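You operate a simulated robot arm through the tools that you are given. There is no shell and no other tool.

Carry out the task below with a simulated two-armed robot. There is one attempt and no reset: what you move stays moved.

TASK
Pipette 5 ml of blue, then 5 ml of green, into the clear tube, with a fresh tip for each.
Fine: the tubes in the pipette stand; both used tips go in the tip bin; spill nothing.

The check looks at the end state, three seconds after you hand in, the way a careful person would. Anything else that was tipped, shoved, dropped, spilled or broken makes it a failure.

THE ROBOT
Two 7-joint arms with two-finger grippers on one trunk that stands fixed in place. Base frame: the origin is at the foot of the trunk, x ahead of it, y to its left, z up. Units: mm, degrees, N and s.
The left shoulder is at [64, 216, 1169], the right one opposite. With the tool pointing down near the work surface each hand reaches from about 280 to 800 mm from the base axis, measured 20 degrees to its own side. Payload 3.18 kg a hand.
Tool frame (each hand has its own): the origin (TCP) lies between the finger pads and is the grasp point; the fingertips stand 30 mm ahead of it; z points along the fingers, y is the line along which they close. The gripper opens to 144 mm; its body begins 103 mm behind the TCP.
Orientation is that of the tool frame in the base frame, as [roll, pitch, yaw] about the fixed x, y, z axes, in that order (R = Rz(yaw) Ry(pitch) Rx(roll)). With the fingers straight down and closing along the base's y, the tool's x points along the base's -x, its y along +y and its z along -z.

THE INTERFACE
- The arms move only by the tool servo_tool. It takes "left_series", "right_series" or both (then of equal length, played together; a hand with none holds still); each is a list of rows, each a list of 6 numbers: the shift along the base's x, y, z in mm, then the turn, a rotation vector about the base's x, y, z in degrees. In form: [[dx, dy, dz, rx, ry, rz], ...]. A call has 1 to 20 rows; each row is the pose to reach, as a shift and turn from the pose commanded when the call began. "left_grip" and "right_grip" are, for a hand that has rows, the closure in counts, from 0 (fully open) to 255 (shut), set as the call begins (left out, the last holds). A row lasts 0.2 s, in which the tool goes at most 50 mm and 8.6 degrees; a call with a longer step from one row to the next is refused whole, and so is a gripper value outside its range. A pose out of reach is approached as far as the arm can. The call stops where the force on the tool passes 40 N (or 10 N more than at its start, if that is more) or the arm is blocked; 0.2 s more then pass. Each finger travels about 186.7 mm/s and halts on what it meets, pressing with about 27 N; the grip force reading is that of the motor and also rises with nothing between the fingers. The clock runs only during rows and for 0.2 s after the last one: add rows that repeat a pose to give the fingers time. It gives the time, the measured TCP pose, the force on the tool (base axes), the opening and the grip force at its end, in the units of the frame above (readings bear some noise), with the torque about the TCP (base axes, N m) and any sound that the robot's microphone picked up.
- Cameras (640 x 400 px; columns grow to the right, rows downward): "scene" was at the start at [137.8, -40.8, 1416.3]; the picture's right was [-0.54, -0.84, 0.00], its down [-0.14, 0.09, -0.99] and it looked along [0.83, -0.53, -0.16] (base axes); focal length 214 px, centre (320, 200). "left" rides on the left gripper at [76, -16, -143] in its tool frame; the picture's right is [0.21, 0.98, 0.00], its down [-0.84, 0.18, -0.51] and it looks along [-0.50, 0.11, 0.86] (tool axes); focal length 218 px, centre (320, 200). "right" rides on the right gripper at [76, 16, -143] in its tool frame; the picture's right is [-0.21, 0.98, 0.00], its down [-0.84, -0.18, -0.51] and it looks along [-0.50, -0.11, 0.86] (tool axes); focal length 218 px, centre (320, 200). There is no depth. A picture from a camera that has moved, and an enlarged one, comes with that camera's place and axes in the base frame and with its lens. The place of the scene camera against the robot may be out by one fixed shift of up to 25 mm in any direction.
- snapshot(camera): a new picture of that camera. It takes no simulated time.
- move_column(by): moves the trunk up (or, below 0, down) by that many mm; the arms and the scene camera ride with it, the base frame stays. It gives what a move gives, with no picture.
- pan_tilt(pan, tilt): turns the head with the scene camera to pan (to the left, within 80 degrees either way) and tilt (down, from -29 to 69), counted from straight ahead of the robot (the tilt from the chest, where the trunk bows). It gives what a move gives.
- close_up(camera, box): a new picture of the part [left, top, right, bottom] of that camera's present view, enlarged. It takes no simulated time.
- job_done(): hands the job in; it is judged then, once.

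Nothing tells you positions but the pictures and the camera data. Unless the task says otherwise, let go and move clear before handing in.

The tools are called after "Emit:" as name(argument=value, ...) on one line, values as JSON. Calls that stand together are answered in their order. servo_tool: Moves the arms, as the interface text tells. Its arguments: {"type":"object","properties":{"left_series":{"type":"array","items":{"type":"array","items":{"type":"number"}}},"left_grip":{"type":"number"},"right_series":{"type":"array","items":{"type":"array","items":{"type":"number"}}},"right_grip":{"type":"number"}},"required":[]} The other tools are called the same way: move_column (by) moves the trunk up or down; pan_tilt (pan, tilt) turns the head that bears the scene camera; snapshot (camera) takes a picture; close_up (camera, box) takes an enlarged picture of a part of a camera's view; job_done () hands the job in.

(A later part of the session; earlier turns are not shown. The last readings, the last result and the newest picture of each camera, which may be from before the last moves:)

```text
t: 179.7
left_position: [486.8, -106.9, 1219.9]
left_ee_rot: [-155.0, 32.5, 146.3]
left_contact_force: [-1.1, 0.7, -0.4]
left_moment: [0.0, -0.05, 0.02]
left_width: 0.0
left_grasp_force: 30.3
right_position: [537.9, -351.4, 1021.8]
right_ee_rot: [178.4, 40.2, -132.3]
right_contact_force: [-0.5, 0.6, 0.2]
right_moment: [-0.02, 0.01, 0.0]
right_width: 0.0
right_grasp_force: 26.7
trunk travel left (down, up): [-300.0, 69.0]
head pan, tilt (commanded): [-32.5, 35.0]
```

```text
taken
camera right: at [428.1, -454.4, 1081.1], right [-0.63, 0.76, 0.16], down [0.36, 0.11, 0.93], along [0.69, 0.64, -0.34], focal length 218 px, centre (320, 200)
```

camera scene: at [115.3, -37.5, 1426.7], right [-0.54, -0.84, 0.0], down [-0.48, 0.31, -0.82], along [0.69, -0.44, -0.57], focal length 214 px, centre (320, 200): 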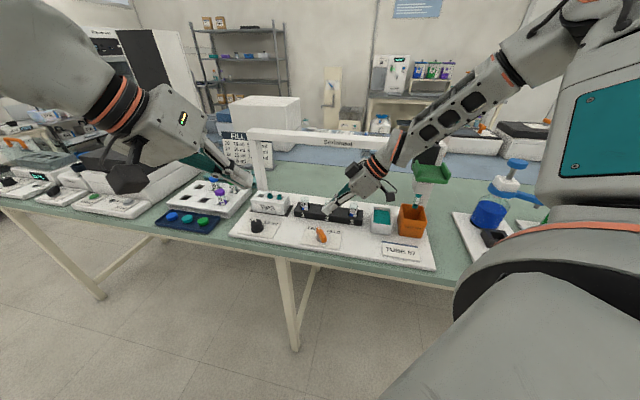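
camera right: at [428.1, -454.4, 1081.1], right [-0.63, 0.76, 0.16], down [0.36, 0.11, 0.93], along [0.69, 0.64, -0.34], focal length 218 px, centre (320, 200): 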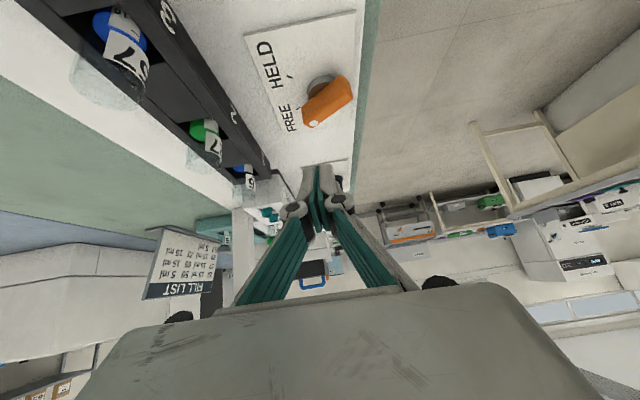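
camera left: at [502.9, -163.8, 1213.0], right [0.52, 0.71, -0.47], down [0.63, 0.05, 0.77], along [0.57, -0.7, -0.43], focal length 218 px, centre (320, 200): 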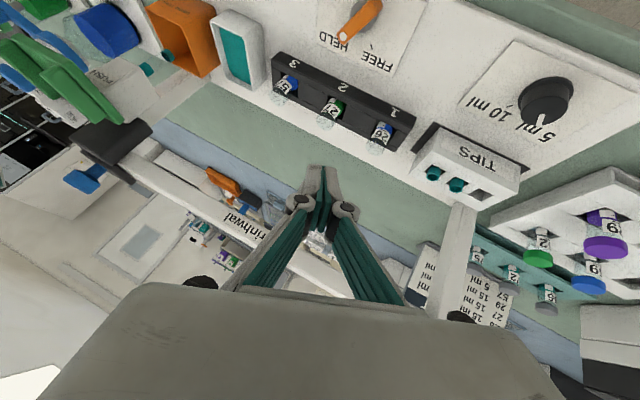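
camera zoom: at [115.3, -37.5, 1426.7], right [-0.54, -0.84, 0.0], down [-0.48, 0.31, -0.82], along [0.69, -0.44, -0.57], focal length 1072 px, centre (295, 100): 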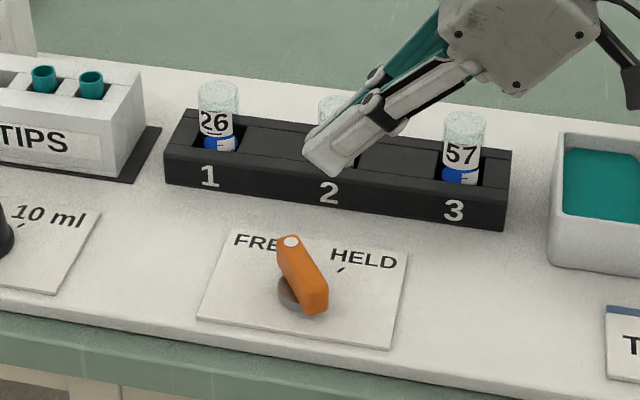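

Emit:
servo_tool(right_series=[[-15, -12, 42, 0, 0, 0], [-28, -26, 84, 0, 0, 0], [-40, -46, 120, 0, 0, -6], [-54, -72, 150, 0, 0, -13], [-68, -100, 178, 0, 0, -20], [-82, -130, 200, 0, 0, -27], [-98, -162, 215, 0, 0, -34], [-115, -195, 225, 0, 0, -41], [-130, -220, 228, 0, 0, -41]])

Emit:
snapshot(camera="scene")

Emit:
snapshot(camera="right")

```text
t: 181.7
left_position: [486.5, -106.6, 1220.0]
left_ee_rot: [-155.1, 32.5, 146.3]
left_contact_force: [-0.4, -1.2, -0.6]
left_moment: [-0.02, -0.01, -0.01]
left_width: 0.0
left_grasp_force: 30.7
right_position: [408.9, -573.5, 1247.6]
right_ee_rot: [178.4, 40.2, -173.3]
right_contact_force: [1.0, 0.4, 0.6]
right_moment: [-0.02, -0.02, -0.01]
right_width: 0.0
right_grasp_force: 27.2
trunk travel left (down, up): [-300.0, 69.0]
head pan, tilt (commanded): [-32.5, 35.0]
```

```text
taken
camera scene: at [115.6, -38.8, 1426.5], right [-0.54, -0.84, 0.0], down [-0.48, 0.31, -0.82], along [0.69, -0.44, -0.57], focal length 214 px, centre (320, 200)
```

scene: 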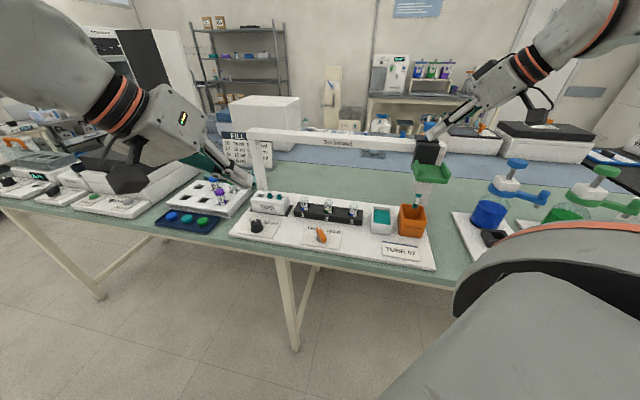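

```text
taken
camera right: at [256.4, -577.9, 1307.0], right [0.03, 0.99, 0.16], down [0.34, -0.16, 0.93], along [0.94, 0.03, -0.34], focal length 218 px, centre (320, 200)
```

right: 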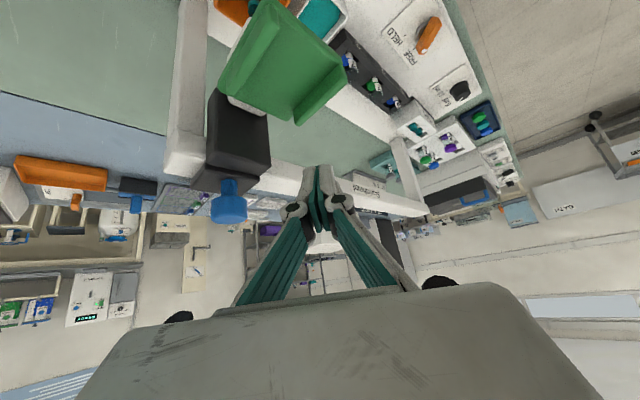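

Emit:
servo_tool(right_series=[[-10, -9, -10, 0, 0, 0], [-18, -17, -25, 0, 0, 0], [-18, -17, -45, 0, 0, 0], [-18, -17, -50, 0, 0, 0]])

Emit:
close_up(camera="right", box=[200, 20, 420, 220])

Emit:
close_up(camera="scene", box=[370, 110, 470, 250])

```text
t: 182.7
left_position: [487.3, -106.8, 1219.6]
left_ee_rot: [-155.0, 32.5, 146.2]
left_contact_force: [0.6, 0.0, 0.0]
left_moment: [0.0, 0.02, -0.02]
left_width: 0.0
left_grasp_force: 30.7
right_position: [389.7, -589.3, 1198.1]
right_ee_rot: [178.5, 40.3, -173.3]
right_contact_force: [0.0, 0.6, 0.6]
right_moment: [0.01, -0.02, 0.0]
right_width: 0.0
right_grasp_force: 27.2
trunk travel left (down, up): [-300.0, 69.0]
head pan, tilt (commanded): [-32.5, 35.0]
```

```text
2.00 times, centred on (310, 120) of right
camera zoom: at [238.6, -594.3, 1257.6], right [0.03, 0.99, 0.15], down [0.34, -0.15, 0.93], along [0.94, 0.03, -0.34], focal length 436 px, centre (340, 360)
```

zoom: 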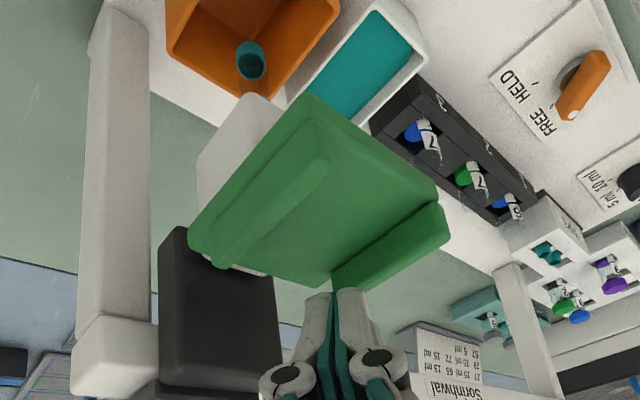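

```text
2.86 times, centred on (420, 180) of scene
camera zoom: at [115.7, -38.0, 1426.5], right [-0.54, -0.84, 0.0], down [-0.48, 0.31, -0.82], along [0.69, -0.44, -0.57], focal length 613 px, centre (34, 257)
```

zoom: 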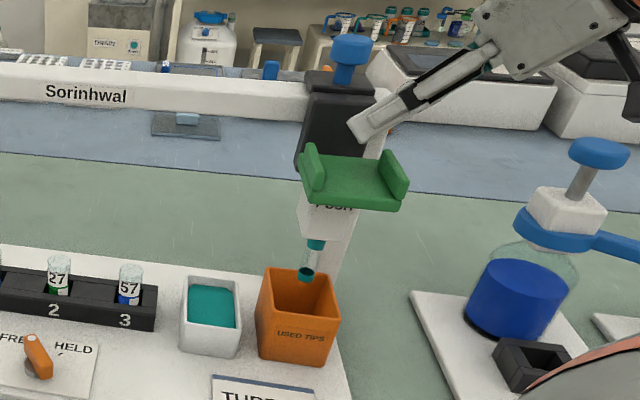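

Emit:
servo_tool(right_series=[[0, 0, -10, 0, 0, 0], [0, 0, -20, 0, 0, 0], [0, 0, -30, 0, 0, 0], [0, 0, -38, 0, 0, 0], [0, 0, -46, 0, 0, 0], [0, 0, -54, 0, 0, 0], [0, 0, -62, 0, 0, 0], [0, 0, -70, 0, 0, 0]])

Emit:
close_up(camera="scene", box=[370, 150, 450, 250])

Emit:
close_up(camera="right", box=[200, 0, 420, 200])

```text
t: 184.5
left_position: [487.7, -104.8, 1218.6]
left_ee_rot: [-155.0, 32.5, 146.3]
left_contact_force: [0.1, 0.1, 0.3]
left_moment: [-0.01, 0.01, 0.01]
left_width: 0.1
left_grasp_force: 30.8
right_position: [389.7, -588.9, 1129.2]
right_ee_rot: [178.5, 40.2, -173.3]
right_contact_force: [-0.5, 0.2, 2.7]
right_moment: [-0.03, 0.01, 0.0]
right_width: 0.1
right_grasp_force: 27.5
trunk travel left (down, up): [-300.0, 69.0]
head pan, tilt (commanded): [-32.5, 35.0]
```

```text
4.00 times, centred on (410, 200) of scene
camera zoom: at [115.6, -38.0, 1426.5], right [-0.54, -0.84, 0.0], down [-0.48, 0.31, -0.82], along [0.69, -0.44, -0.57], focal length 858 px, centre (-40, 200)
```

zoom: 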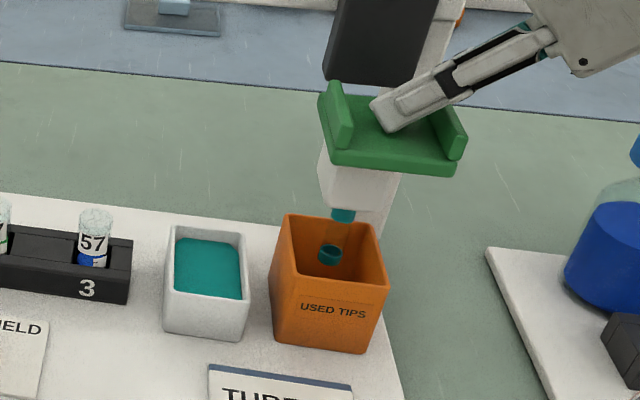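

```text
2.00 times, centred on (310, 100) of right
camera zoom: at [238.0, -594.1, 1188.4], right [0.03, 0.99, 0.15], down [0.34, -0.15, 0.93], along [0.94, 0.03, -0.34], focal length 436 px, centre (340, 400)
```

zoom: 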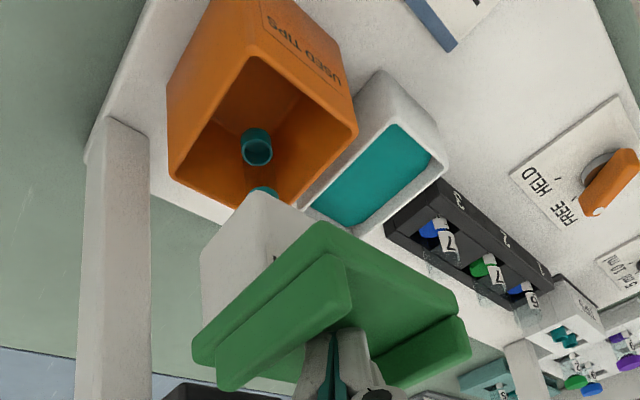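

Emit:
servo_tool(right_series=[[0, 0, -8, 0, 0, 0], [0, 0, -16, 0, 0, 0], [0, 0, -24, 0, 0, 0], [0, 0, -32, 0, 0, 0], [0, 0, -40, 0, 0, 0], [0, 0, -45, 0, 0, 0]])

Emit:
close_up(camera="scene", box=[370, 150, 450, 250])

Emit:
close_up(camera="right", box=[200, 0, 420, 200])

```text
t: 185.9
left_position: [486.9, -106.3, 1219.7]
left_ee_rot: [-155.0, 32.6, 146.3]
left_contact_force: [0.2, 0.2, -0.1]
left_moment: [0.0, -0.01, 0.01]
left_width: 0.0
left_grasp_force: 31.3
right_position: [389.2, -589.0, 1083.3]
right_ee_rot: [178.4, 40.2, -173.3]
right_contact_force: [0.1, -0.2, 6.1]
right_moment: [-0.05, -0.05, 0.03]
right_width: 6.0
right_grasp_force: 30.8
trunk travel left (down, up): [-300.0, 69.0]
head pan, tilt (commanded): [-32.5, 35.0]
```

```text
4.00 times, centred on (410, 200) of scene
camera zoom: at [115.6, -37.8, 1426.6], right [-0.54, -0.84, 0.0], down [-0.48, 0.31, -0.82], along [0.69, -0.44, -0.57], focal length 858 px, centre (-40, 200)
```

zoom: 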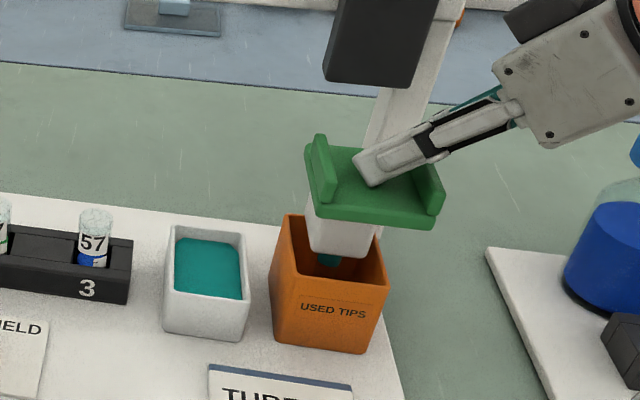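

```text
2.00 times, centred on (310, 100) of right
camera zoom: at [238.1, -593.9, 1143.2], right [0.03, 0.99, 0.16], down [0.34, -0.15, 0.93], along [0.94, 0.03, -0.34], focal length 436 px, centre (340, 400)
```

zoom: 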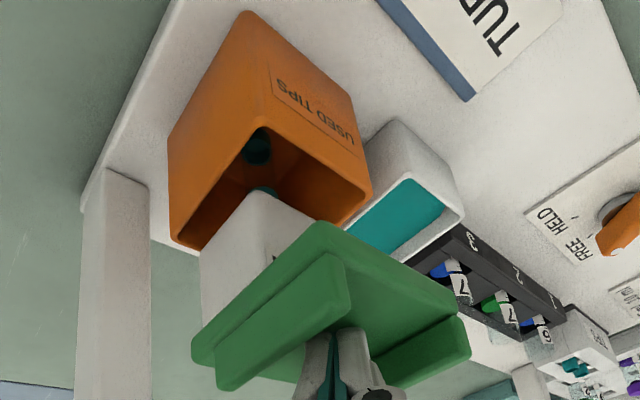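

Emit:
servo_tool(right_series=[[0, 0, -3, 0, 0, 0], [0, 0, -6, 0, 0, 0], [0, 0, -9, 0, 0, 0], [0, 0, -9, 0, 0, 0]])

Emit:
servo_tool(right_series=[[0, 0, 8, 0, 0, 0], [0, 0, 16, 0, 0, 0], [0, 0, 26, 0, 0, 0], [0, 0, 36, 0, 0, 0], [0, 0, 46, 0, 0, 0], [0, 0, 56, 0, 0, 0]])

Emit:
close_up(camera="scene", box=[370, 150, 450, 250])

Emit:
close_up(camera="right", box=[200, 0, 420, 200])

```text
t: 186.9
left_position: [485.1, -105.1, 1219.8]
left_ee_rot: [-155.0, 32.5, 146.3]
left_contact_force: [0.1, -0.5, 0.0]
left_moment: [0.01, 0.0, 0.0]
left_width: 0.1
left_grasp_force: 31.0
right_position: [390.7, -590.0, 1081.6]
right_ee_rot: [179.1, 40.8, -172.8]
right_contact_force: [-6.5, 4.5, 19.9]
right_moment: [0.14, -0.02, 0.14]
right_width: 5.9
right_grasp_force: 30.7
trunk travel left (down, up): [-300.0, 69.0]
head pan, tilt (commanded): [-32.5, 35.0]
stopped in row 4 (right hand): the force on the tool passed its limit at 41 N (the readings are from after the stop); the commanded pose is now the measured one
```

```text
t: 188.3
left_position: [486.3, -105.4, 1220.0]
left_ee_rot: [-155.1, 32.5, 146.4]
left_contact_force: [-0.6, 0.5, 0.1]
left_moment: [0.01, 0.02, -0.02]
left_width: 0.1
left_grasp_force: 30.4
right_position: [391.6, -590.9, 1134.3]
right_ee_rot: [178.9, 40.4, -173.1]
right_contact_force: [-1.3, 1.2, 3.9]
right_moment: [0.03, 0.01, 0.03]
right_width: 5.9
right_grasp_force: 31.0
trunk travel left (down, up): [-300.0, 69.0]
head pan, tilt (commanded): [-32.5, 35.0]
```

```text
4.00 times, centred on (410, 200) of scene
camera zoom: at [115.5, -37.7, 1426.6], right [-0.54, -0.84, 0.0], down [-0.48, 0.31, -0.82], along [0.69, -0.44, -0.57], focal length 858 px, centre (-40, 200)
```

zoom: 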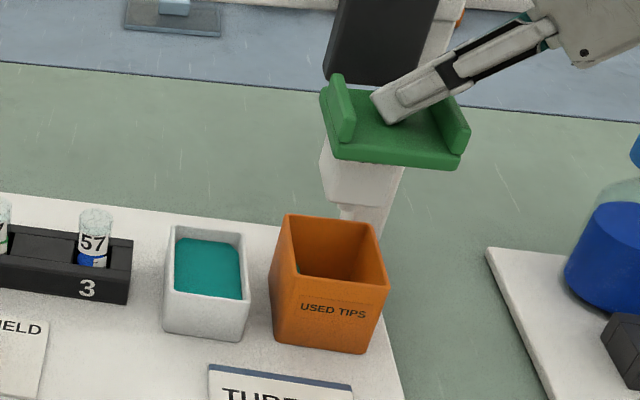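

```text
2.00 times, centred on (310, 100) of right
camera zoom: at [240.1, -595.5, 1192.6], right [0.03, 0.99, 0.15], down [0.33, -0.15, 0.93], along [0.94, 0.03, -0.33], focal length 436 px, centre (340, 400)
```

zoom: 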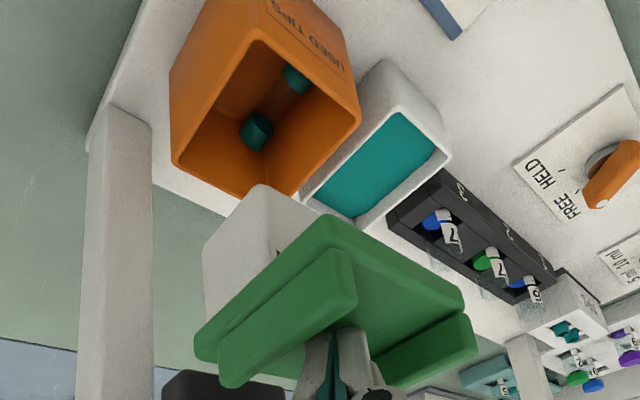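

The used tip dropped into the bin when the head was pushed to its stop with the lever on FREE. So: HELD + full press picks up a tip, FREE + full press ejects it. Now I lift off and set the lever back to HELD, pushing its near end with the right hand.

Emit:
servo_tool(right_series=[[0, 0, 20, 0, 0, 0], [0, 0, 45, 0, 0, 0], [5, 5, 75, 0, 0, 0], [15, 16, 110, 0, 0, 0]])

Emit:
close_up(camera="scene", box=[370, 110, 470, 250])

Emit:
servo_tool(right_series=[[15, 25, -3, 0, 0, 0], [32, 58, -13, 0, 0, 7], [48, 90, -28, 0, 0, 14], [62, 120, -50, 0, 0, 21], [76, 148, -78, 0, 0, 28], [88, 172, -108, 0, 0, 35], [96, 190, -145, 0, 0, 41], [100, 203, -185, 0, 0, 41], [103, 205, -225, 0, 0, 41]])

Emit:
snapshot(camera="scene")

```text
t: 189.3
left_position: [487.7, -105.4, 1219.7]
left_ee_rot: [-155.0, 32.5, 146.4]
left_contact_force: [0.2, 0.5, 0.7]
left_moment: [-0.02, 0.01, -0.01]
left_width: 0.2
left_grasp_force: 30.4
right_position: [406.6, -573.9, 1246.5]
right_ee_rot: [179.0, 40.5, -173.0]
right_contact_force: [-0.5, 0.9, 0.3]
right_moment: [-0.03, 0.02, -0.02]
right_width: 0.0
right_grasp_force: 30.3
trunk travel left (down, up): [-300.0, 69.0]
head pan, tilt (commanded): [-32.5, 35.0]
```

```text
2.86 times, centred on (420, 180) of scene
camera zoom: at [116.1, -37.6, 1426.5], right [-0.54, -0.84, 0.0], down [-0.48, 0.31, -0.82], along [0.69, -0.44, -0.57], focal length 613 px, centre (34, 257)
```

zoom: 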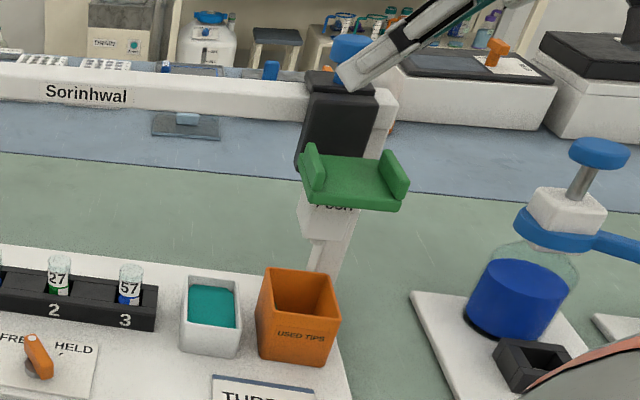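

```text
t: 191.3
left_position: [488.0, -107.9, 1219.2]
left_ee_rot: [-155.0, 32.4, 146.3]
left_contact_force: [0.0, -0.5, 0.3]
left_moment: [0.01, 0.03, 0.01]
left_width: 0.0
left_grasp_force: 30.6
right_position: [511.7, -370.0, 1017.5]
right_ee_rot: [178.9, 40.7, -132.0]
right_contact_force: [0.8, -0.3, -0.4]
right_moment: [0.02, 0.05, 0.02]
right_width: 0.1
right_grasp_force: 30.9
trunk travel left (down, up): [-300.0, 69.0]
head pan, tilt (commanded): [-32.5, 35.0]
```

```text
taken
camera scene: at [117.0, -39.3, 1426.3], right [-0.54, -0.84, 0.0], down [-0.48, 0.31, -0.82], along [0.69, -0.44, -0.57], focal length 214 px, centre (320, 200)
```

scene: 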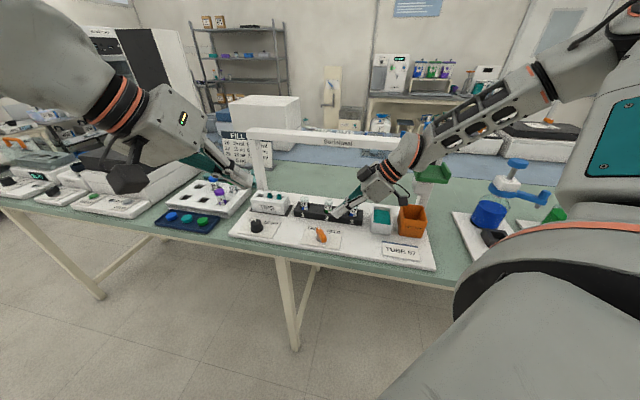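

Emit:
servo_tool(right_series=[[0, 0, -30, 0, 0, 0], [0, 0, -60, 0, 0, 0], [0, 0, -81, 0, 0, 0], [0, 0, -81, 0, 0, 0]])

Emit:
close_up(camera="scene", box=[280, 180, 370, 260])

Emit:
close_up(camera="right", box=[200, 40, 440, 220])

```text
t: 192.3
left_position: [490.1, -105.7, 1217.7]
left_ee_rot: [-154.9, 32.4, 146.4]
left_contact_force: [0.6, 0.3, -0.3]
left_moment: [0.0, -0.03, -0.02]
left_width: 0.0
left_grasp_force: 30.5
right_position: [512.2, -367.1, 938.1]
right_ee_rot: [179.0, 40.5, -131.7]
right_contact_force: [-0.4, -0.2, -0.6]
right_moment: [0.0, 0.0, -0.02]
right_width: 0.1
right_grasp_force: 30.5
trunk travel left (down, up): [-300.0, 69.0]
head pan, tilt (commanded): [-32.5, 35.0]
```

```text
5.00 times, centred on (325, 220) of scene
camera zoom: at [118.8, -36.2, 1426.4], right [-0.54, -0.84, 0.0], down [-0.49, 0.31, -0.82], along [0.69, -0.44, -0.57], focal length 1072 px, centre (295, 100)
```

zoom: 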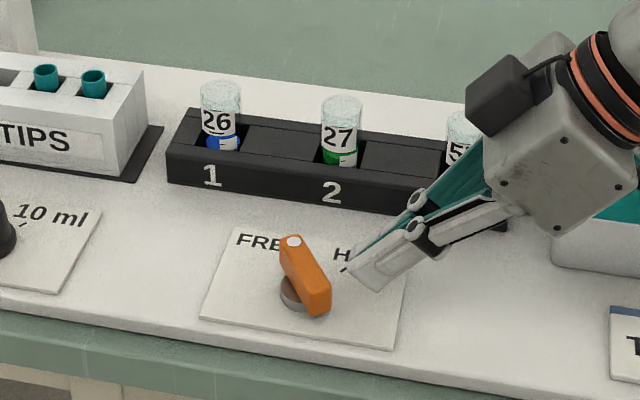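

```text
2.22 times, centred on (320, 130) of right
camera zoom: at [401.0, -469.6, 996.6], right [-0.63, 0.76, 0.15], down [0.35, 0.11, 0.93], along [0.69, 0.64, -0.33], focal length 485 px, centre (320, 356)
```

zoom: 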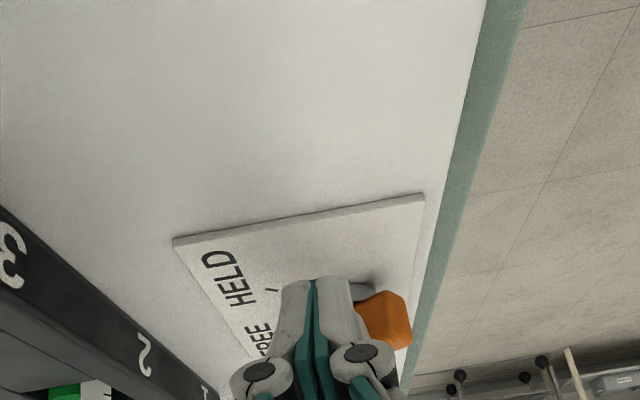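

Emit:
servo_tool(right_series=[[-5, 0, 0, 0, 0, 0], [-9, 0, 0, 0, 0, 0], [-8, 6, 0, 0, 0, 0], [-7, 12, 0, 0, 0, 0], [-7, 18, 0, 0, 0, 0]])

Emit:
close_up(camera="scene", box=[280, 180, 370, 260])

```text
t: 193.5
left_position: [489.6, -105.8, 1218.3]
left_ee_rot: [-154.9, 32.4, 146.3]
left_contact_force: [0.4, 0.6, -0.6]
left_moment: [-0.1, 0.07, -0.09]
left_width: 0.0
left_grasp_force: 30.9
right_position: [501.5, -351.2, 936.0]
right_ee_rot: [178.6, 40.4, -132.3]
right_contact_force: [1.0, 0.2, 0.1]
right_moment: [-0.03, 0.06, 0.02]
right_width: 0.0
right_grasp_force: 31.1
trunk travel left (down, up): [-300.0, 69.0]
head pan, tilt (commanded): [-32.5, 35.0]
```

```text
5.00 times, centred on (325, 220) of scene
camera zoom: at [118.4, -37.2, 1426.2], right [-0.54, -0.84, 0.0], down [-0.49, 0.31, -0.82], along [0.69, -0.44, -0.57], focal length 1072 px, centre (295, 100)
```

zoom: 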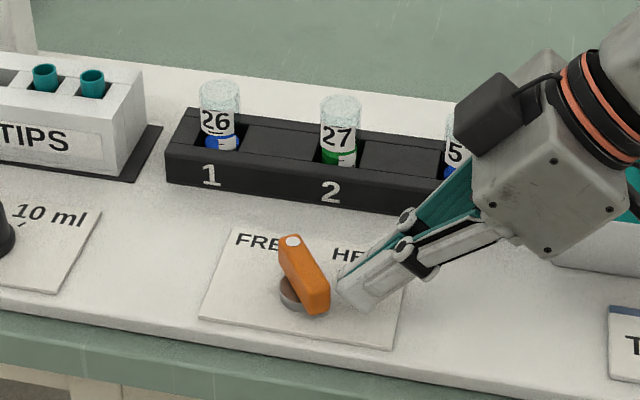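

Emit:
servo_tool(right_series=[[-1, 7, 0, 0, 0, 0], [-2, 14, 0, 0, 0, 0], [-3, 21, 0, 0, 0, 0], [-3, 27, 0, 0, 0, 0], [-2, 32, 0, 0, 0, 0], [1, 36, 0, 0, 0, 0]])

Emit:
close_up(camera="scene", box=[280, 180, 370, 260])

```text
t: 194.9
left_position: [486.9, -107.2, 1218.3]
left_ee_rot: [-155.0, 32.5, 146.3]
left_contact_force: [-0.2, 0.4, 0.4]
left_moment: [0.01, -0.02, -0.01]
left_width: 0.2
left_grasp_force: 31.4
right_position: [502.8, -315.3, 937.5]
right_ee_rot: [178.9, 40.5, -132.0]
right_contact_force: [-0.9, -0.4, -0.5]
right_moment: [0.02, 0.02, -0.01]
right_width: 0.0
right_grasp_force: 30.4
trunk travel left (down, up): [-300.0, 69.0]
head pan, tilt (commanded): [-32.5, 35.0]
```

```text
5.00 times, centred on (325, 220) of scene
camera zoom: at [116.1, -38.1, 1426.5], right [-0.54, -0.84, 0.0], down [-0.48, 0.31, -0.82], along [0.69, -0.44, -0.57], focal length 1072 px, centre (295, 100)
```

zoom: 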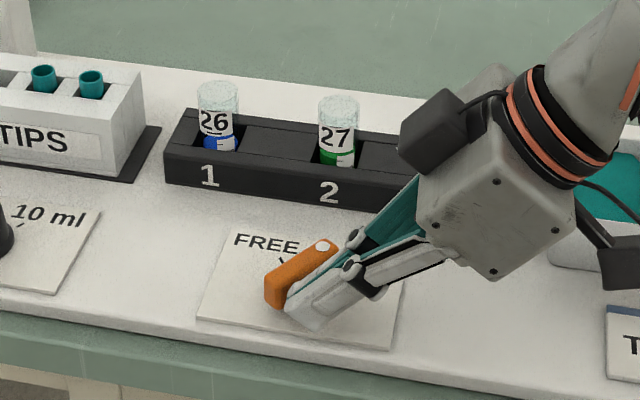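

Emit:
servo_tool(right_series=[[3, 2, 0, 0, 0, 0], [6, 3, 0, 0, 0, 0], [9, 4, 0, 0, 0, 0], [12, 4, 0, 0, 0, 0]])

Emit:
close_up(camera="scene", box=[280, 180, 370, 260])

```text
t: 195.7
left_position: [486.8, -107.3, 1219.7]
left_ee_rot: [-155.1, 32.4, 146.4]
left_contact_force: [0.2, 0.3, 0.8]
left_moment: [-0.03, 0.04, -0.01]
left_width: 0.1
left_grasp_force: 31.5
right_position: [506.1, -312.4, 934.1]
right_ee_rot: [178.2, 40.2, -132.4]
right_contact_force: [-20.6, -8.8, 7.5]
right_moment: [-0.02, 0.09, 0.06]
right_width: 0.1
right_grasp_force: 30.4
trunk travel left (down, up): [-300.0, 69.0]
head pan, tilt (commanded): [-32.5, 35.0]
stopped in row 4 (right hand): the force on the tool passed its limit at 44 N (the readings are from after the stop); the commanded pose is now the measured one
```

```text
5.00 times, centred on (325, 220) of scene
camera zoom: at [113.9, -38.3, 1426.7], right [-0.54, -0.84, 0.0], down [-0.48, 0.31, -0.82], along [0.69, -0.44, -0.57], focal length 1072 px, centre (295, 100)
```

zoom: 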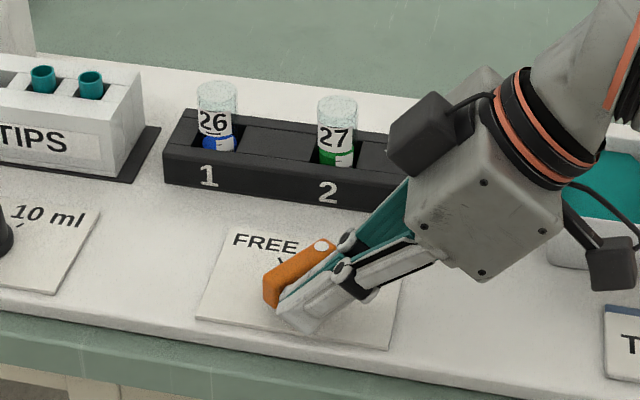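

Lever is at HELD. I withdraw and go to the knob at the bin end, with the hand yawed partway so the arm can follow the whole slide back to the tips.

Emit:
servo_tool(right_series=[[-10, -8, 0, 0, 0, 0], [-14, -14, 25, 0, 0, 0], [-22, -28, 65, 0, 0, 0], [-32, -48, 105, 0, 0, -4], [-44, -74, 140, 0, 0, -9], [-54, -104, 172, 0, 0, -14], [-64, -138, 200, 0, 0, -19], [-72, -172, 228, 0, 0, -24], [-76, -206, 258, 0, 0, -28], [-76, -240, 290, 0, 0, -28], [-76, -275, 325, 0, 0, -28], [-76, -310, 355, 0, 0, -28]])

Emit:
snapshot(camera="scene")

Emit:
snapshot(camera="right")

```text
t: 198.3
left_position: [487.5, -108.9, 1217.4]
left_ee_rot: [-154.9, 32.5, 146.3]
left_contact_force: [0.3, 0.1, -0.1]
left_moment: [-0.04, 0.01, 0.0]
left_width: 0.0
left_grasp_force: 30.4
right_position: [432.0, -625.8, 1289.2]
right_ee_rot: [178.3, 40.3, -160.4]
right_contact_force: [-0.1, -0.6, 0.2]
right_moment: [0.06, 0.01, 0.02]
right_width: 0.0
right_grasp_force: 30.7
trunk travel left (down, up): [-300.0, 69.0]
head pan, tilt (commanded): [-32.5, 35.0]
```

```text
taken
camera scene: at [116.1, -38.9, 1426.4], right [-0.54, -0.84, 0.0], down [-0.48, 0.31, -0.82], along [0.69, -0.44, -0.57], focal length 214 px, centre (320, 200)
```

scene: 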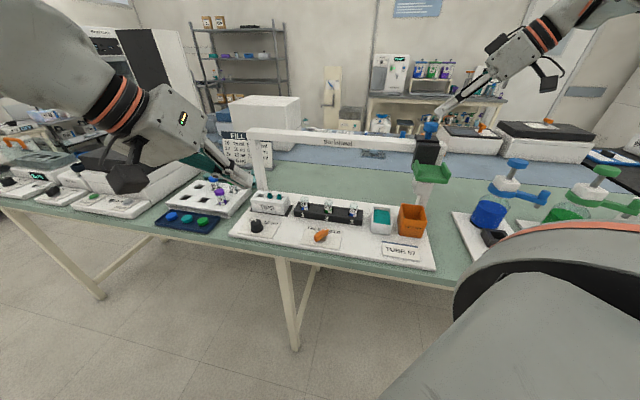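

```text
taken
camera right: at [286.3, -664.9, 1349.1], right [-0.2, 0.97, 0.16], down [0.36, -0.08, 0.93], along [0.91, 0.24, -0.34], focal length 218 px, centre (320, 200)
```

right: 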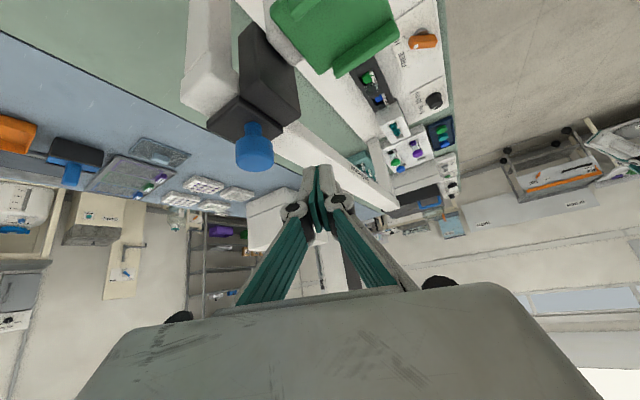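

Emit:
servo_tool(right_series=[[0, -34, 0, 0, 0, 0], [0, -67, 0, 0, 0, 0], [0, -67, 0, 0, 0, 0]], right_grip=135)

Emit:
close_up(camera="right", box=[250, 80, 400, 220])

```text
t: 199.1
left_position: [487.0, -107.1, 1219.3]
left_ee_rot: [-155.0, 32.5, 146.3]
left_contact_force: [0.1, -0.6, -0.5]
left_moment: [0.04, -0.02, -0.01]
left_width: 0.0
left_grasp_force: 30.6
right_position: [431.8, -692.2, 1290.2]
right_ee_rot: [178.5, 40.3, -160.3]
right_contact_force: [-0.5, 0.0, -0.3]
right_moment: [0.01, 0.01, 0.0]
right_width: 67.9
right_grasp_force: 0.1
trunk travel left (down, up): [-300.0, 69.0]
head pan, tilt (commanded): [-32.5, 35.0]
```

```text
2.86 times, centred on (325, 150) of right
camera zoom: at [286.3, -730.0, 1349.9], right [-0.2, 0.97, 0.15], down [0.36, -0.07, 0.93], along [0.91, 0.24, -0.34], focal length 624 px, centre (306, 343)
```

zoom: 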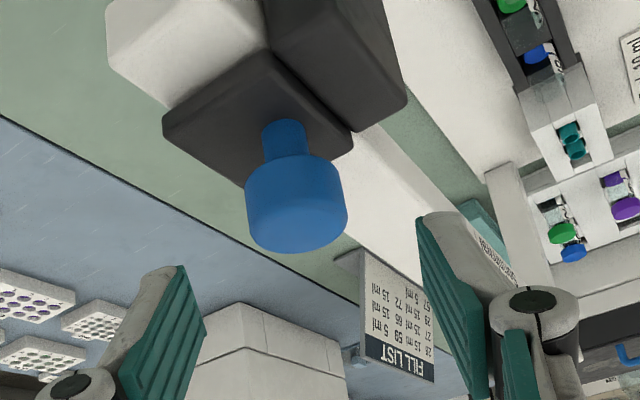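

Emit:
servo_tool(right_series=[[11, 0, -13, 0, 0, 0], [21, 4, -26, 0, 0, 0], [32, 8, -39, 0, 0, 0], [42, 12, -52, 0, 0, 0], [53, 16, -65, 0, 0, 0], [53, 16, -65, 0, 0, 0]])

Emit:
close_up(camera="right", box=[250, 80, 400, 220])

Emit:
servo_tool(right_series=[[0, 0, 0, 0, 0, 0], [0, 0, 0, 0, 0, 0], [0, 0, 0, 0, 0, 0]], right_grip=255)

```text
t: 200.5
left_position: [487.8, -106.6, 1219.9]
left_ee_rot: [-155.0, 32.5, 146.3]
left_contact_force: [0.1, -1.0, -0.2]
left_moment: [0.0, -0.01, 0.04]
left_width: 0.0
left_grasp_force: 30.8
right_position: [486.3, -674.3, 1226.1]
right_ee_rot: [178.5, 40.3, -160.3]
right_contact_force: [-0.2, 0.7, 0.5]
right_moment: [0.0, 0.02, -0.01]
right_width: 67.9
right_grasp_force: 0.0
trunk travel left (down, up): [-300.0, 69.0]
head pan, tilt (commanded): [-32.5, 35.0]
```

```text
2.86 times, centred on (325, 150) of right
camera zoom: at [339.8, -712.7, 1284.4], right [-0.2, 0.97, 0.15], down [0.36, -0.07, 0.93], along [0.91, 0.24, -0.34], focal length 624 px, centre (306, 343)
```

zoom: 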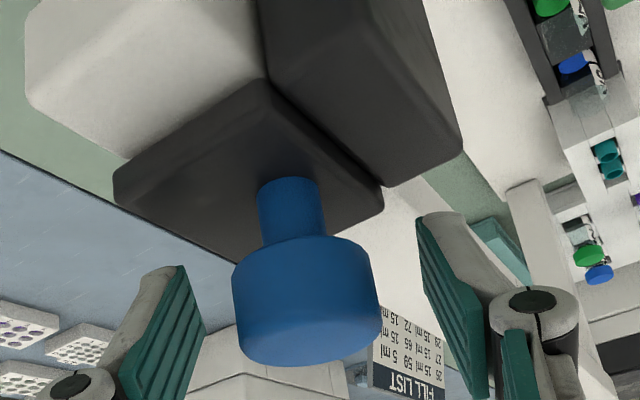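

```text
t: 201.3
left_position: [488.2, -106.4, 1219.2]
left_ee_rot: [-155.0, 32.5, 146.4]
left_contact_force: [0.0, 0.3, -0.2]
left_moment: [0.01, -0.05, -0.02]
left_width: 0.3
left_grasp_force: 30.6
right_position: [486.8, -673.7, 1224.0]
right_ee_rot: [178.4, 40.3, -160.4]
right_contact_force: [-1.1, 6.3, -2.9]
right_moment: [0.35, -0.21, -0.16]
right_width: 36.0
right_grasp_force: 44.5
trunk travel left (down, up): [-300.0, 69.0]
head pan, tilt (commanded): [-32.5, 35.0]
```

Emit:
servo_tool(right_series=[[4, 4, 0, 0, 0, 0], [11, 11, 0, 0, 0, 0], [19, 19, 0, 0, 0, 0], [28, 28, 0, 0, 0, 0], [37, 37, 0, 0, 0, 0], [46, 46, 0, 0, 0, 0], [55, 55, 0, 0, 0, 0], [64, 64, 0, 0, 0, 0], [73, 73, 0, 0, 0, 0], [82, 82, 0, 0, 0, 0], [91, 91, 0, 0, 0, 0], [100, 100, 0, 0, 0, 0], [109, 109, 0, 0, 0, 0], [118, 118, 0, 0, 0, 0], [127, 127, 0, 0, 0, 0], [136, 136, 0, 0, 0, 0], [145, 145, 0, 0, 0, 0]])

Emit:
snapshot(camera="scene")

```text
t: 204.9
left_position: [487.1, -107.2, 1218.9]
left_ee_rot: [-155.1, 32.5, 146.4]
left_contact_force: [-0.6, 0.2, 0.1]
left_moment: [0.01, 0.01, 0.0]
left_width: 0.0
left_grasp_force: 30.4
right_position: [630.2, -527.9, 1225.1]
right_ee_rot: [178.3, 40.2, -160.3]
right_contact_force: [-8.8, 3.3, -10.7]
right_moment: [0.08, -0.18, -0.16]
right_width: 36.0
right_grasp_force: 45.0
trunk travel left (down, up): [-300.0, 69.0]
head pan, tilt (commanded): [-32.5, 35.0]
```

```text
taken
camera scene: at [115.6, -38.6, 1426.5], right [-0.54, -0.84, 0.0], down [-0.48, 0.31, -0.82], along [0.69, -0.44, -0.57], focal length 214 px, centre (320, 200)
```

scene: 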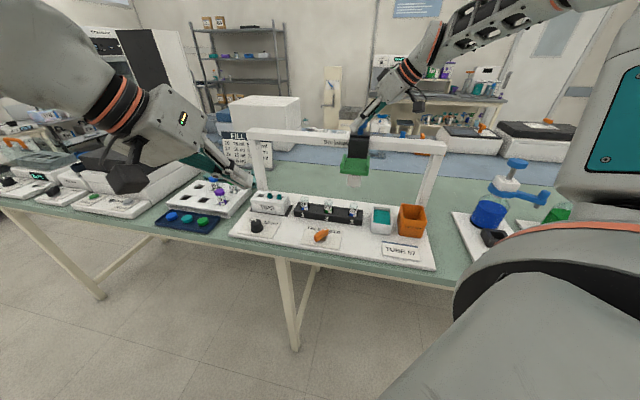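

Emit:
servo_tool(right_series=[[8, 8, 0, 0, 0, 0], [17, 17, 0, 0, 0, 0], [26, 26, 0, 0, 0, 0], [35, 35, 0, 0, 0, 0], [44, 44, 0, 0, 0, 0], [53, 53, 0, 0, 0, 0], [62, 62, 0, 0, 0, 0], [71, 71, 0, 0, 0, 0], [80, 80, 0, 0, 0, 0], [89, 89, 0, 0, 0, 0], [98, 98, 0, 0, 0, 0], [107, 107, 0, 0, 0, 0], [116, 116, 0, 0, 0, 0]])

Emit:
snapshot(camera="scene")

```text
t: 207.7
left_position: [488.1, -107.5, 1218.1]
left_ee_rot: [-154.9, 32.4, 146.5]
left_contact_force: [-0.8, 0.1, 0.3]
left_moment: [0.01, 0.01, -0.01]
left_width: 0.0
left_grasp_force: 30.5
right_position: [748.5, -411.2, 1224.2]
right_ee_rot: [178.6, 40.4, -160.2]
right_contact_force: [1.3, 4.1, -10.0]
right_moment: [0.21, -0.01, -0.14]
right_width: 36.1
right_grasp_force: 44.8
trunk travel left (down, up): [-300.0, 69.0]
head pan, tilt (commanded): [-32.5, 35.0]
```

```text
taken
camera scene: at [117.3, -37.8, 1426.4], right [-0.54, -0.84, 0.0], down [-0.48, 0.31, -0.82], along [0.69, -0.44, -0.57], focal length 214 px, centre (320, 200)
```

scene: 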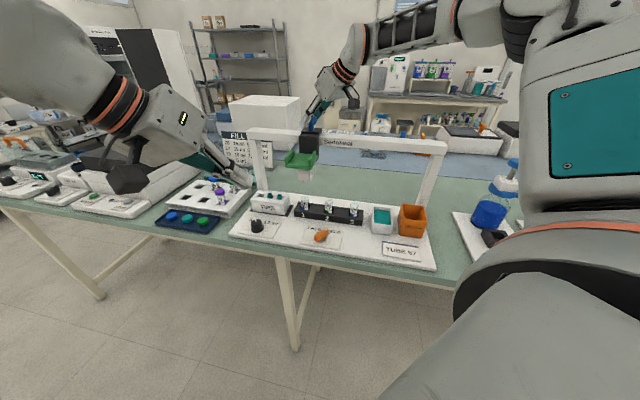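

Emit:
servo_tool(right_series=[[8, 8, 0, 0, 0, 0], [16, 16, 0, 0, 0, 0], [24, 24, 0, 0, 0, 0], [32, 32, 0, 0, 0, 0], [40, 40, 0, 0, 0, 0], [48, 48, 0, 0, 0, 0], [56, 56, 0, 0, 0, 0], [62, 62, 0, 0, 0, 0]])

Emit:
close_up(camera="scene", box=[230, 130, 330, 220])

Emit:
close_up(camera="scene", box=[250, 150, 300, 210])

```text
t: 209.5
left_position: [486.8, -107.3, 1218.2]
left_ee_rot: [-155.0, 32.6, 146.3]
left_contact_force: [0.7, 0.3, -0.2]
left_moment: [0.0, -0.02, -0.01]
left_width: 0.1
left_grasp_force: 31.0
right_position: [809.6, -350.6, 1225.1]
right_ee_rot: [178.6, 40.3, -160.2]
right_contact_force: [-2.5, 2.2, -7.8]
right_moment: [0.15, -0.31, -0.01]
right_width: 36.0
right_grasp_force: 45.3
trunk travel left (down, up): [-300.0, 69.0]
head pan, tilt (commanded): [-32.5, 35.0]
```

```text
4.44 times, centred on (280, 175) of scene
camera zoom: at [116.4, -38.2, 1426.4], right [-0.54, -0.84, 0.0], down [-0.48, 0.31, -0.82], along [0.69, -0.44, -0.57], focal length 953 px, centre (498, 311)
```

zoom: 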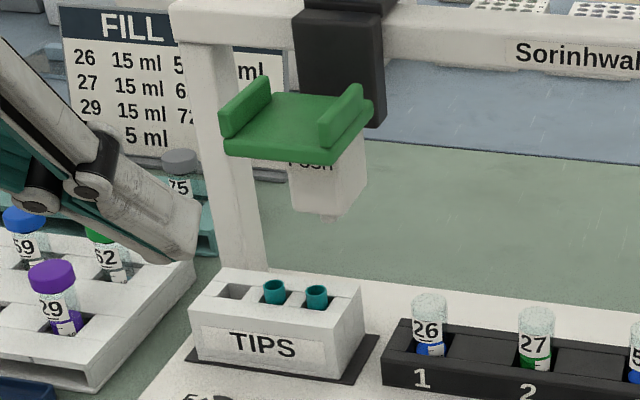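

```text
6.67 times, centred on (275, 180) of scene
camera zoom: at [116.4, -38.2, 1426.4], right [-0.54, -0.84, 0.0], down [-0.48, 0.31, -0.82], along [0.69, -0.44, -0.57], focal length 1430 px, centre (620, 333)
```

zoom: 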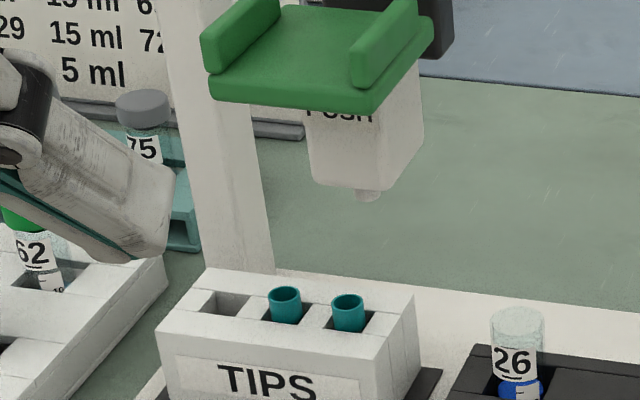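

Emit:
servo_tool(right_series=[[5, 5, 0, 0, 0, 0], [10, 10, 0, 0, 0, 0], [13, 13, 0, 0, 0, 0], [13, 13, 0, 0, 0, 0]])

Emit:
close_up(camera="scene", box=[250, 150, 300, 210])

Emit:
snapshot(camera="left")

Emit:
snapshot(camera="right")

```text
t: 210.5
left_position: [486.5, -105.7, 1218.4]
left_ee_rot: [-154.9, 32.5, 146.3]
left_contact_force: [0.3, 0.0, -0.3]
left_moment: [-0.03, -0.02, 0.0]
left_width: 0.0
left_grasp_force: 30.8
right_position: [822.2, -337.3, 1225.4]
right_ee_rot: [178.5, 40.3, -160.2]
right_contact_force: [-2.0, 4.6, -3.5]
right_moment: [0.13, -0.18, 0.12]
right_width: 35.9
right_grasp_force: 44.8
trunk travel left (down, up): [-300.0, 69.0]
head pan, tilt (commanded): [-32.5, 35.0]
```

```text
6.67 times, centred on (275, 180) of scene
camera zoom: at [115.9, -37.7, 1426.5], right [-0.54, -0.84, 0.0], down [-0.48, 0.31, -0.82], along [0.69, -0.44, -0.57], focal length 1430 px, centre (620, 333)
```

zoom: 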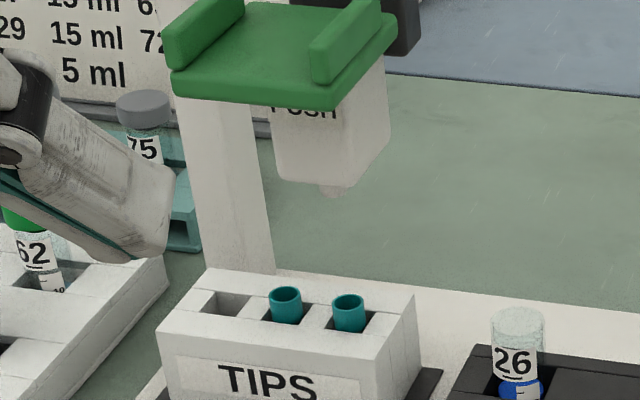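

```text
taken
camera left: at [398.4, 7.5, 1292.1], right [0.53, 0.71, -0.46], down [0.63, 0.03, 0.78], along [0.57, -0.7, -0.43], focal length 218 px, centre (320, 200)
```

left: 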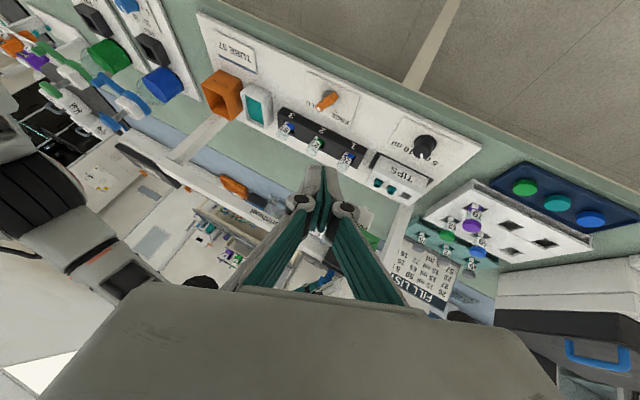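

```text
taken
camera right: at [676.3, -375.9, 1284.6], right [-0.2, 0.97, 0.15], down [0.36, -0.07, 0.93], along [0.91, 0.24, -0.34], focal length 218 px, centre (320, 200)
```

right: 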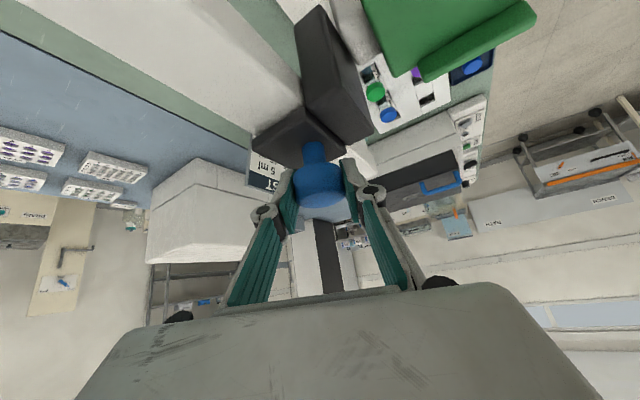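

The carriage nozzle is aligned over the tip nearest the tubes. The right hand keeps holding the knob while the left hand re-orients and goes to the pad.

Emit:
servo_tool(left_series=[[10, 0, 0, -2.8, -7.1, -0.3], [20, 0, 0, -5.5, -14.2, -0.5], [30, 0, 0, -8.3, -21.3, -0.8], [40, 0, 0, -11.1, -28.4, -1.1]])

Emit:
servo_tool(left_series=[[20, -5, -5, 0, 0, 6], [45, -12, -5, 0, 0, 12], [80, -28, -5, 0, 0, 12], [115, -48, -5, 0, 0, 12], [148, -70, -5, 0, 0, 12], [170, -90, -10, 0, 0, 12], [170, -90, -10, 0, 0, 12]])

Emit:
snapshot(camera="left")

Emit:
snapshot(camera="scene")

```text
t: 211.5
left_position: [527.8, -106.1, 1220.0]
left_ee_rot: [-168.8, 61.8, 134.8]
left_contact_force: [-0.4, 0.5, 0.6]
left_moment: [0.02, 0.0, 0.0]
left_width: 0.1
left_grasp_force: 30.8
right_position: [822.5, -337.2, 1225.5]
right_ee_rot: [178.5, 40.2, -160.3]
right_contact_force: [-1.2, 5.7, -3.0]
right_moment: [-0.04, 0.06, -0.29]
right_width: 35.7
right_grasp_force: 45.1
trunk travel left (down, up): [-300.0, 69.0]
head pan, tilt (commanded): [-32.5, 35.0]
```

```text
t: 213.1
left_position: [697.7, -195.2, 1212.6]
left_ee_rot: [-168.8, 61.7, 146.8]
left_contact_force: [-0.3, -0.4, 0.5]
left_moment: [0.02, -0.01, 0.0]
left_width: 0.0
left_grasp_force: 31.2
right_position: [822.4, -338.5, 1225.5]
right_ee_rot: [178.5, 40.3, -160.3]
right_contact_force: [-1.5, 5.9, -1.8]
right_moment: [0.16, 0.07, -0.09]
right_width: 36.0
right_grasp_force: 44.8
trunk travel left (down, up): [-300.0, 69.0]
head pan, tilt (commanded): [-32.5, 35.0]
```

```text
taken
camera left: at [569.3, -97.3, 1210.8], right [0.58, 0.77, -0.27], down [0.14, 0.23, 0.96], along [0.8, -0.6, 0.03], focal length 218 px, centre (320, 200)
```

left: 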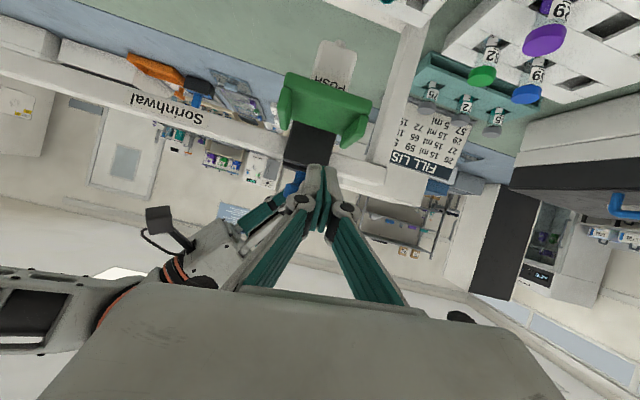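

```text
taken
camera scene: at [115.8, -37.5, 1426.5], right [-0.54, -0.84, 0.0], down [-0.48, 0.31, -0.82], along [0.69, -0.44, -0.57], focal length 214 px, centre (320, 200)
```

scene: 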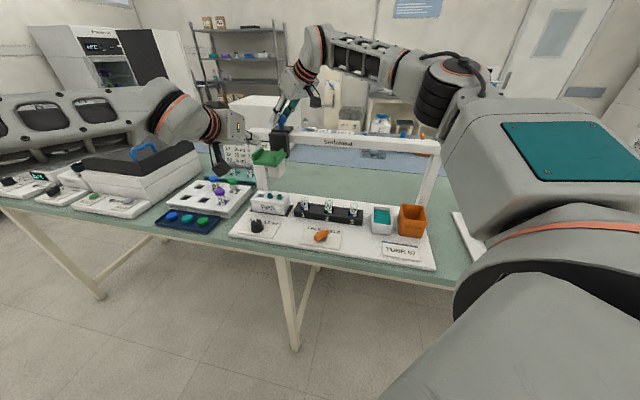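

Emit:
servo_tool(left_series=[[10, -14, -5, 0, 0, 0], [20, -28, -10, 0, 0, 0], [28, -40, -15, 0, 0, 0], [28, -40, -15, 0, 0, 0]])

Emit:
close_up(camera="left", box=[240, 30, 420, 220])

Emit:
close_up(camera="scene", box=[220, 100, 320, 220])

```text
t: 214.1
left_position: [724.6, -235.1, 1195.6]
left_ee_rot: [-168.8, 61.7, 146.8]
left_contact_force: [-0.9, -0.1, -0.1]
left_moment: [0.0, 0.02, 0.0]
left_width: 0.1
left_grasp_force: 30.8
right_position: [822.7, -338.0, 1226.4]
right_ee_rot: [178.5, 40.3, -160.3]
right_contact_force: [-0.9, 5.5, -1.0]
right_moment: [0.11, 0.07, -0.15]
right_width: 35.9
right_grasp_force: 44.8
trunk travel left (down, up): [-300.0, 69.0]
head pan, tilt (commanded): [-32.5, 35.0]
```

```text
2.11 times, centred on (330, 125) of left
camera zoom: at [596.5, -137.1, 1195.7], right [0.58, 0.77, -0.27], down [0.14, 0.23, 0.96], along [0.8, -0.6, 0.03], focal length 460 px, centre (299, 358)
```

zoom: 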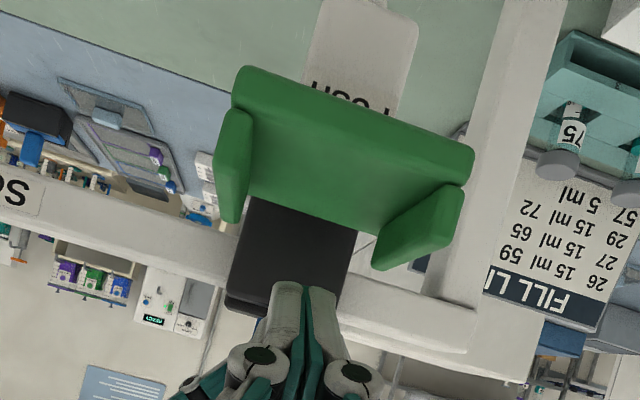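

```text
3.33 times, centred on (270, 160) of scene
camera zoom: at [115.8, -37.5, 1426.5], right [-0.54, -0.84, 0.0], down [-0.48, 0.31, -0.82], along [0.69, -0.44, -0.57], focal length 715 px, centre (487, 333)
```

zoom: 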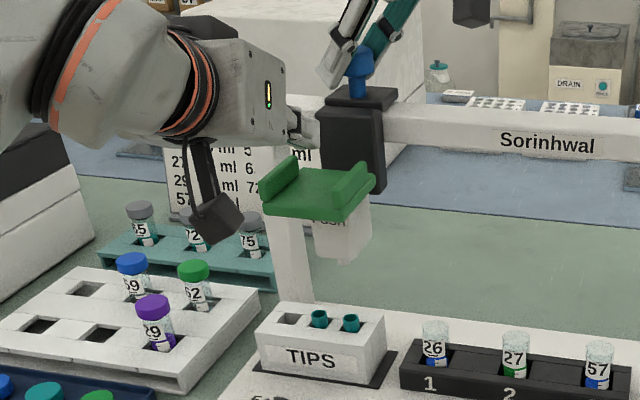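

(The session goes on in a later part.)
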